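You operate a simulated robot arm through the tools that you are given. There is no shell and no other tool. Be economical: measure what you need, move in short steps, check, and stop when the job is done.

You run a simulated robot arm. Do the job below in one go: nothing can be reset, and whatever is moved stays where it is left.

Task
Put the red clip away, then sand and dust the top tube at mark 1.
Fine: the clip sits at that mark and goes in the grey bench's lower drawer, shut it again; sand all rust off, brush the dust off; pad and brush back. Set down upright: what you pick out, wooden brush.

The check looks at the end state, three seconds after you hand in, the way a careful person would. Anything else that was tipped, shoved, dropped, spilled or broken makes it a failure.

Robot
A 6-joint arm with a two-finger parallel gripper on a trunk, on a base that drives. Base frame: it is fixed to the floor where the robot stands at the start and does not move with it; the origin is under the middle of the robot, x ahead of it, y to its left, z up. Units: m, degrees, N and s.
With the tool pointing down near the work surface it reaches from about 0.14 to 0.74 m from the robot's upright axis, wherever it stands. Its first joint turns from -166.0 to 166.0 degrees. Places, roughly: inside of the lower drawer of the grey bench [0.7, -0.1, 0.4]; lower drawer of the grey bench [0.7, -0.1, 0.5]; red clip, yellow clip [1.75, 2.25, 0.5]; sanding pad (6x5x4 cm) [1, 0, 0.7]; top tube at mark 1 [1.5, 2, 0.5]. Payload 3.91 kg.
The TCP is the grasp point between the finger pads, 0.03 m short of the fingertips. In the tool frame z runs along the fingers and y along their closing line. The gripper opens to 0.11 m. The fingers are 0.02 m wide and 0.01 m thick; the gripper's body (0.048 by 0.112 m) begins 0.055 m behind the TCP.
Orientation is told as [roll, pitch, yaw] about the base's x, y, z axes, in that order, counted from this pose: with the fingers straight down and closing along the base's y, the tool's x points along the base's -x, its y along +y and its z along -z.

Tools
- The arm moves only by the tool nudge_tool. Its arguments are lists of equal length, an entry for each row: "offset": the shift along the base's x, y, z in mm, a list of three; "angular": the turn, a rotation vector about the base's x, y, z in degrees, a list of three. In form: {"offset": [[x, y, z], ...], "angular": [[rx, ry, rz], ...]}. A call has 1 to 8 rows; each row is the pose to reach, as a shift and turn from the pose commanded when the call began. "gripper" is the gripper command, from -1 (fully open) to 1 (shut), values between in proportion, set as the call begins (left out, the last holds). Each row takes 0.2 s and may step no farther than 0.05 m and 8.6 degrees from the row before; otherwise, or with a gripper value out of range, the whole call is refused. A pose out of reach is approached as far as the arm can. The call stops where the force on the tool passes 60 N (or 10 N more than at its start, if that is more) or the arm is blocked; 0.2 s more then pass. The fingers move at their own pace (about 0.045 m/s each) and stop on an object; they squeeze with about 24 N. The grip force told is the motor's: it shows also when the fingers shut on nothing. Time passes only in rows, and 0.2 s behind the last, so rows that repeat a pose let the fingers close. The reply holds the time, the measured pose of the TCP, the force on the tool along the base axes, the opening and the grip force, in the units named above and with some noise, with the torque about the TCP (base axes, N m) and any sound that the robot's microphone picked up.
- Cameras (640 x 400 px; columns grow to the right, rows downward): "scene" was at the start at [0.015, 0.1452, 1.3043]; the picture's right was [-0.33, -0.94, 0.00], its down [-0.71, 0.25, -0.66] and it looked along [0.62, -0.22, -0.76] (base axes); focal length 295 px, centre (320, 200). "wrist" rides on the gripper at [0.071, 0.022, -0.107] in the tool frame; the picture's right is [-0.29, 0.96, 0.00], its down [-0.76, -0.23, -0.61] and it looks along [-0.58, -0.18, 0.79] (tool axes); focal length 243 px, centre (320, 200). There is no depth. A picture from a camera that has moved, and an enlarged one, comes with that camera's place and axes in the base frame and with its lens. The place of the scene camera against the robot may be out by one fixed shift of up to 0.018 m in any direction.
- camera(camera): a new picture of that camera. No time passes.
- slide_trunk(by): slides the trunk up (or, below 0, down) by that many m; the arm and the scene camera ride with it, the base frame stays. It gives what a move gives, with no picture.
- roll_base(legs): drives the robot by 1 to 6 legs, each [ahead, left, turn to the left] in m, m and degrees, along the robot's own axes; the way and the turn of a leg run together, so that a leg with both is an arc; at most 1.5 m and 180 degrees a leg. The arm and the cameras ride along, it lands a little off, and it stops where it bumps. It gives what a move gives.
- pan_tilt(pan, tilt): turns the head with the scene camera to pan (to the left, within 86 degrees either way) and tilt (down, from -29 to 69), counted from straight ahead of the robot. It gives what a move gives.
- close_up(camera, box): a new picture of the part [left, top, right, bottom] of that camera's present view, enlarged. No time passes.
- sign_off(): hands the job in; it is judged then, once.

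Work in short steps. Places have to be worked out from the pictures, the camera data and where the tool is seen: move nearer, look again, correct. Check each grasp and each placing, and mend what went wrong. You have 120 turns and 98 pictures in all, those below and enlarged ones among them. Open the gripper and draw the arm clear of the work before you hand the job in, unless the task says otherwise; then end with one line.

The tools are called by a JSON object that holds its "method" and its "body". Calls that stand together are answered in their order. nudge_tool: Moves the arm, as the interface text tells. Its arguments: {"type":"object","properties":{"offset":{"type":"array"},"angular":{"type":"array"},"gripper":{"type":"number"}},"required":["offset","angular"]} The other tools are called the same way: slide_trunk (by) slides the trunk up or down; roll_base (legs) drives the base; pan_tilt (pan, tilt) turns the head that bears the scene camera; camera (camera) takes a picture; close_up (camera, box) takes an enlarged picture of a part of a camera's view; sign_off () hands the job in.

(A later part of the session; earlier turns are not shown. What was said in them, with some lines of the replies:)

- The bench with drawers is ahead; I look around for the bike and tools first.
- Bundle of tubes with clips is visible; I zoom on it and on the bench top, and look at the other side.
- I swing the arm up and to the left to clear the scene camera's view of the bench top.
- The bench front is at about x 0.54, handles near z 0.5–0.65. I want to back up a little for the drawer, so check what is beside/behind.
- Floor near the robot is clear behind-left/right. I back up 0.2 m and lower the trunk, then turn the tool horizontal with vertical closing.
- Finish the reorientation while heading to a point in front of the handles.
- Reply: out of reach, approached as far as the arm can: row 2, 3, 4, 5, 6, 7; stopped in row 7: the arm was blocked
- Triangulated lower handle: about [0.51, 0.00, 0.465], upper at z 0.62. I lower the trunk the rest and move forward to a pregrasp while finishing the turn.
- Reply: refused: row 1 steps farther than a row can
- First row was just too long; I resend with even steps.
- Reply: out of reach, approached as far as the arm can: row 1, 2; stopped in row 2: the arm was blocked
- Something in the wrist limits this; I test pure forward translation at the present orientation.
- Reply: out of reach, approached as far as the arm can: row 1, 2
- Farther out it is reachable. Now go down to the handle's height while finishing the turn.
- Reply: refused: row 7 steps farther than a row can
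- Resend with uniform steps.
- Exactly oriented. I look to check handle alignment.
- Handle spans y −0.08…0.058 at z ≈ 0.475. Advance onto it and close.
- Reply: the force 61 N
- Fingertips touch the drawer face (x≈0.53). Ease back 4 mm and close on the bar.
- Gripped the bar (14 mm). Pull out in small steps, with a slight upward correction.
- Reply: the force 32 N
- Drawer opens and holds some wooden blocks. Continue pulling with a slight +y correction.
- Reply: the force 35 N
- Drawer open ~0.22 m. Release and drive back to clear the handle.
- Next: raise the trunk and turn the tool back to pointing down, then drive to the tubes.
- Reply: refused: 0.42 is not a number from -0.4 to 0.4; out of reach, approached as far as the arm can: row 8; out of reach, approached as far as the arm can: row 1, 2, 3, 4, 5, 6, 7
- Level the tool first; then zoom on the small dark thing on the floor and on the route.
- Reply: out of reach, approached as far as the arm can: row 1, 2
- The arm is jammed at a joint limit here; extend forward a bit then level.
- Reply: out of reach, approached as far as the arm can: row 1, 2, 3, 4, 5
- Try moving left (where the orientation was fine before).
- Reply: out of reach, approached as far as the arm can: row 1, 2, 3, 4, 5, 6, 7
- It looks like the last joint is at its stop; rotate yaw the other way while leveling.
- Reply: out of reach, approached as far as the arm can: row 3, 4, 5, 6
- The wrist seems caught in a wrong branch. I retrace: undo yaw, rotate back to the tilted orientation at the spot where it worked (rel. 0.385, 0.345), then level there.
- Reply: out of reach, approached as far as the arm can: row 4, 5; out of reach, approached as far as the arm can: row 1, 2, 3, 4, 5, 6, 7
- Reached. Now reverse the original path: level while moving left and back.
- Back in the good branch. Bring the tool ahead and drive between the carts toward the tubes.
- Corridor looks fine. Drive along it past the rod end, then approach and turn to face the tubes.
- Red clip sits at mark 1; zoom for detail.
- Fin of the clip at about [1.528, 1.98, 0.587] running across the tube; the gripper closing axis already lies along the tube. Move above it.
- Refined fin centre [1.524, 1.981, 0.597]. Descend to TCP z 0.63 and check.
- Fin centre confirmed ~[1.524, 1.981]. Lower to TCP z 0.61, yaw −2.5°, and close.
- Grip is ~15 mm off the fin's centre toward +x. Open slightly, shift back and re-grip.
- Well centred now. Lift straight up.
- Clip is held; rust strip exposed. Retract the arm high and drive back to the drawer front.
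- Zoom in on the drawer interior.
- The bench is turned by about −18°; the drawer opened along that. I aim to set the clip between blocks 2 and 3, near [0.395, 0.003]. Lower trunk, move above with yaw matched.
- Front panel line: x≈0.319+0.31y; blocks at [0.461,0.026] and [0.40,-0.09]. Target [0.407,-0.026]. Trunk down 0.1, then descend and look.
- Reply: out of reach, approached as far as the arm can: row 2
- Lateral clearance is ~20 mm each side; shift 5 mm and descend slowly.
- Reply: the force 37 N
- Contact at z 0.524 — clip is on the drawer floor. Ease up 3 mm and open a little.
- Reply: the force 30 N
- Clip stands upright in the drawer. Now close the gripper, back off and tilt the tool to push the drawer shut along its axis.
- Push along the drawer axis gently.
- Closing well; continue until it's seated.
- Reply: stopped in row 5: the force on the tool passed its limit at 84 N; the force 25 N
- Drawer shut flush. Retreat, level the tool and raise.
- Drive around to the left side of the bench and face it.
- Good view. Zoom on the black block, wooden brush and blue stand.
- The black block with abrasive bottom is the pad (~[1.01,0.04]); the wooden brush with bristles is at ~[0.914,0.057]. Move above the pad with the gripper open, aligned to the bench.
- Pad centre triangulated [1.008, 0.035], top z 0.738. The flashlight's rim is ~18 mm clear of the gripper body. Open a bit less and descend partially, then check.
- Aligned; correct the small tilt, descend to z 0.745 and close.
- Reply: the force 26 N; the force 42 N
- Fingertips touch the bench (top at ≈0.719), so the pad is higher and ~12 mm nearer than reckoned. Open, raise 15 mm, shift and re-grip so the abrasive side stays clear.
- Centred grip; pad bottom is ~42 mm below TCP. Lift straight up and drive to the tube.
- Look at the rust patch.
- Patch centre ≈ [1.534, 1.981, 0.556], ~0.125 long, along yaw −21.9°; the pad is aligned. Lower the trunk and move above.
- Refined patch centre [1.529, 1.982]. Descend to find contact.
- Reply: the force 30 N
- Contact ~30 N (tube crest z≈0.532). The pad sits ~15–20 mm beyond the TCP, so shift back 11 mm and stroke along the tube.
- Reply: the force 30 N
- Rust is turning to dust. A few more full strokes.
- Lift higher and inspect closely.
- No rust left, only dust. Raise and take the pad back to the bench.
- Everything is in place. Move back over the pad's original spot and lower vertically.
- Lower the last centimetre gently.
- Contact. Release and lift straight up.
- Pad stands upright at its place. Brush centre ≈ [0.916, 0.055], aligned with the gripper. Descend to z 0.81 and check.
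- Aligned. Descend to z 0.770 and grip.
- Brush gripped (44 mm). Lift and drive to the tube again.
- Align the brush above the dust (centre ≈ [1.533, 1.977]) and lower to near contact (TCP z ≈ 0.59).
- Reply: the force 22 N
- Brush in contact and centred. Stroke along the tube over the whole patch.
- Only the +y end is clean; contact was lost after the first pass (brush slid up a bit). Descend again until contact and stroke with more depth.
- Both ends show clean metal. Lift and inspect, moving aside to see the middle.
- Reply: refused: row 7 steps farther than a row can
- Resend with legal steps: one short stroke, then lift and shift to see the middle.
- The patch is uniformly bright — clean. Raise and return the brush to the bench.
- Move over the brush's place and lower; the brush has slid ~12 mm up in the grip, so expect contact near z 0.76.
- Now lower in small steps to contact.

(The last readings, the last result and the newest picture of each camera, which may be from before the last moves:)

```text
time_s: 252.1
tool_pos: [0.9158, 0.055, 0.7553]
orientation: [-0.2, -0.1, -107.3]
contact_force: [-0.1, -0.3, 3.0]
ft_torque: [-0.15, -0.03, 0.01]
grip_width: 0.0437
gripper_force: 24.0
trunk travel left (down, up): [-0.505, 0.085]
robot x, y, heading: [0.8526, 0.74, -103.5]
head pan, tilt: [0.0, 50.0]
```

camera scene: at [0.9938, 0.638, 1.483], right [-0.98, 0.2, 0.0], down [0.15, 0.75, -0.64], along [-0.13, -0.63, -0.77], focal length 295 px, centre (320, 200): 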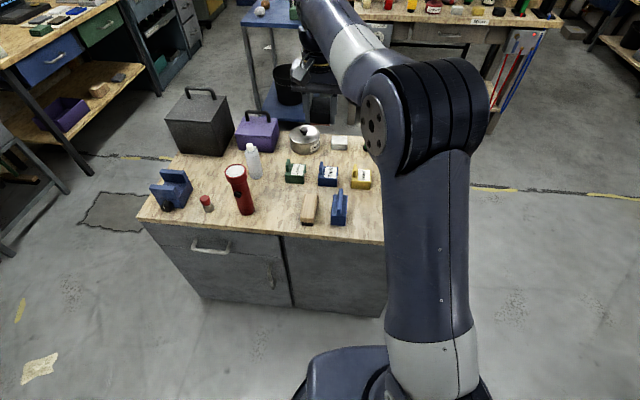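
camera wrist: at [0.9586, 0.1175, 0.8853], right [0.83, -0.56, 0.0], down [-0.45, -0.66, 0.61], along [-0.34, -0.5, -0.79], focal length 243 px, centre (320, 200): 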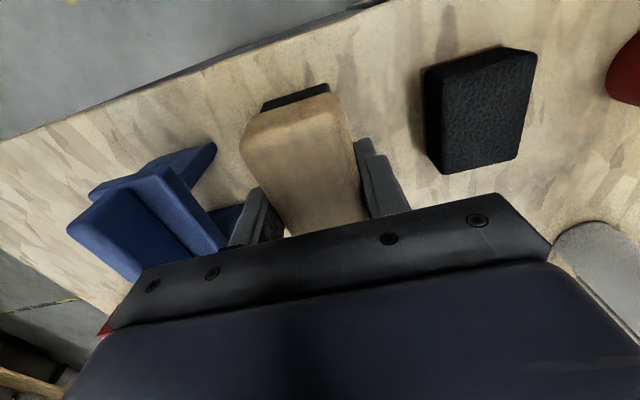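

First touch; lower 3 mm more so it settles flat, then release.

{"method": "nudge_tool", "body": {"offset": [[0, 0, -2], [0, 0, -3], [0, 0, -4], [0, 0, -4]], "angular": [[0, 0, 0], [0, 0, 0], [0, 0, 0], [0, 0, 0]]}}

{"method": "nudge_tool", "body": {"offset": [[0, 0, 0], [0, 0, 0], [0, 0, 0], [0, 0, 0]], "angular": [[0, 0, 0], [0, 0, 0], [0, 0, 0], [0, 0, 0]], "gripper": -0.3}}

{"method": "nudge_tool", "body": {"offset": [[0, 0, 20], [0, 0, 60], [0, 0, 105], [0, 0, 150], [0, 0, 195], [0, 0, 240], [0, 0, 285], [0, 0, 320]], "angular": [[0, 0, 0], [0, 0, 0], [0, 0, 0], [0, 0, 0], [0, 0, 0], [0, 0, 0], [0, 0, 0], [0, 0, 0]]}}

{"method": "camera", "body": {"camera": "wrist"}}

{"method": "close_up", "body": {"camera": "scene", "box": [230, 140, 430, 265]}}

```text
time_s: 253.1
tool_pos: [0.9151, 0.0547, 0.753]
orientation: [0.0, -0.2, -107.4]
contact_force: [2.8, 1.2, 16.3]
ft_torque: [-0.75, 0.12, 0.12]
grip_width: 0.0434
gripper_force: 24.1
trunk travel left (down, up): [-0.505, 0.085]
robot x, y, heading: [0.8574, 0.7355, -103.7]
head pan, tilt: [0.0, 50.0]
```

```text
time_s: 254.1
tool_pos: [0.9152, 0.0565, 0.7519]
orientation: [-0.1, -0.1, -107.4]
contact_force: [-0.7, 0.7, 0.5]
ft_torque: [0.05, 0.02, 0.01]
grip_width: 0.0713
gripper_force: 0.1
trunk travel left (down, up): [-0.505, 0.085]
robot x, y, heading: [0.855, 0.7366, -103.6]
head pan, tilt: [0.0, 50.0]
```

```text
time_s: 255.9
tool_pos: [0.916, 0.0551, 1.0723]
orientation: [-0.1, 0.1, -107.4]
contact_force: [-0.6, -0.1, 0.2]
ft_torque: [0.0, 0.04, 0.03]
grip_width: 0.0714
gripper_force: 0.0
trunk travel left (down, up): [-0.505, 0.085]
robot x, y, heading: [0.8556, 0.7368, -103.6]
head pan, tilt: [0.0, 50.0]
```

```text
10 pictures are left
camera wrist: at [0.9581, 0.1173, 1.1794], right [0.83, -0.56, 0.0], down [-0.45, -0.66, 0.61], along [-0.34, -0.5, -0.79], focal length 243 px, centre (320, 200)
```

wrist: 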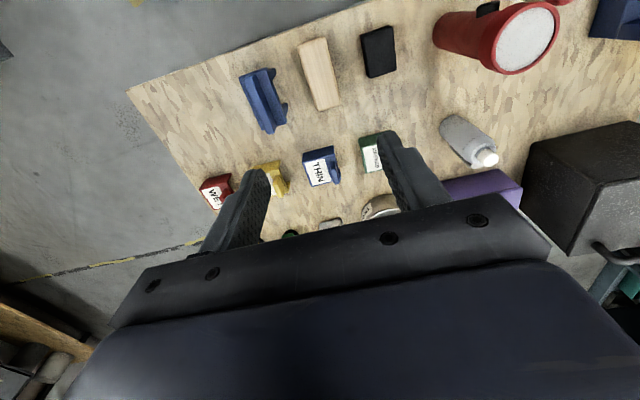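

```text
3.20 times, centred on (330, 202) of scene
camera zoom: at [1.0012, 0.703, 1.533], right [-0.97, 0.24, 0.0], down [0.18, 0.74, -0.64], along [-0.15, -0.62, -0.77], focal length 944 px, centre (288, 192)
```

zoom: 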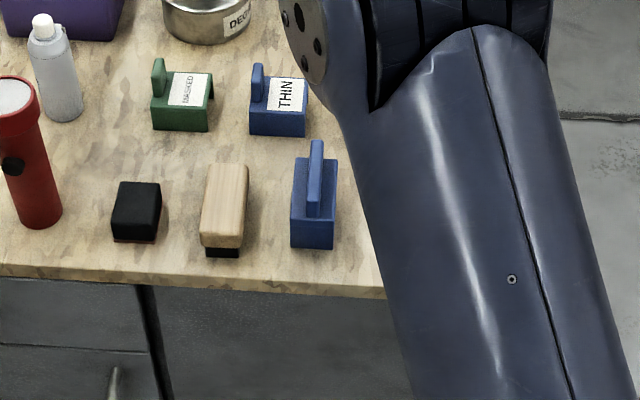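

Pad and brush stand upright at their places, the rest is untouched. Draw the arm back from the bench and hand in.

{"method": "nudge_tool", "body": {"offset": [[0, 40, 10], [0, 80, 20], [0, 120, 20], [0, 160, 20], [0, 200, 20]], "angular": [[0, 0, 0], [0, 0, 0], [0, 0, 0], [0, 0, 0], [0, 0, 0]], "gripper": -1}}

{"method": "sign_off", "body": {}}

```text
time_s: 257.1
tool_pos: [0.9193, 0.2549, 1.0904]
orientation: [-0.1, 0.0, -107.4]
contact_force: [0.4, 0.0, 1.1]
ft_torque: [0.04, -0.06, 0.04]
grip_width: 0.1101
gripper_force: 0.0
trunk travel left (down, up): [-0.505, 0.085]
robot x, y, heading: [0.8547, 0.7341, -103.7]
head pan, tilt: [0.0, 50.0]
```

```text
The job is handed in.
```

The job is handed in: the red clip is upright in the lower drawer, which is shut; the top tube at mark 1 shows no rust or dust in the last close-ups; and the pad and brush are back upright in their places on the bench.
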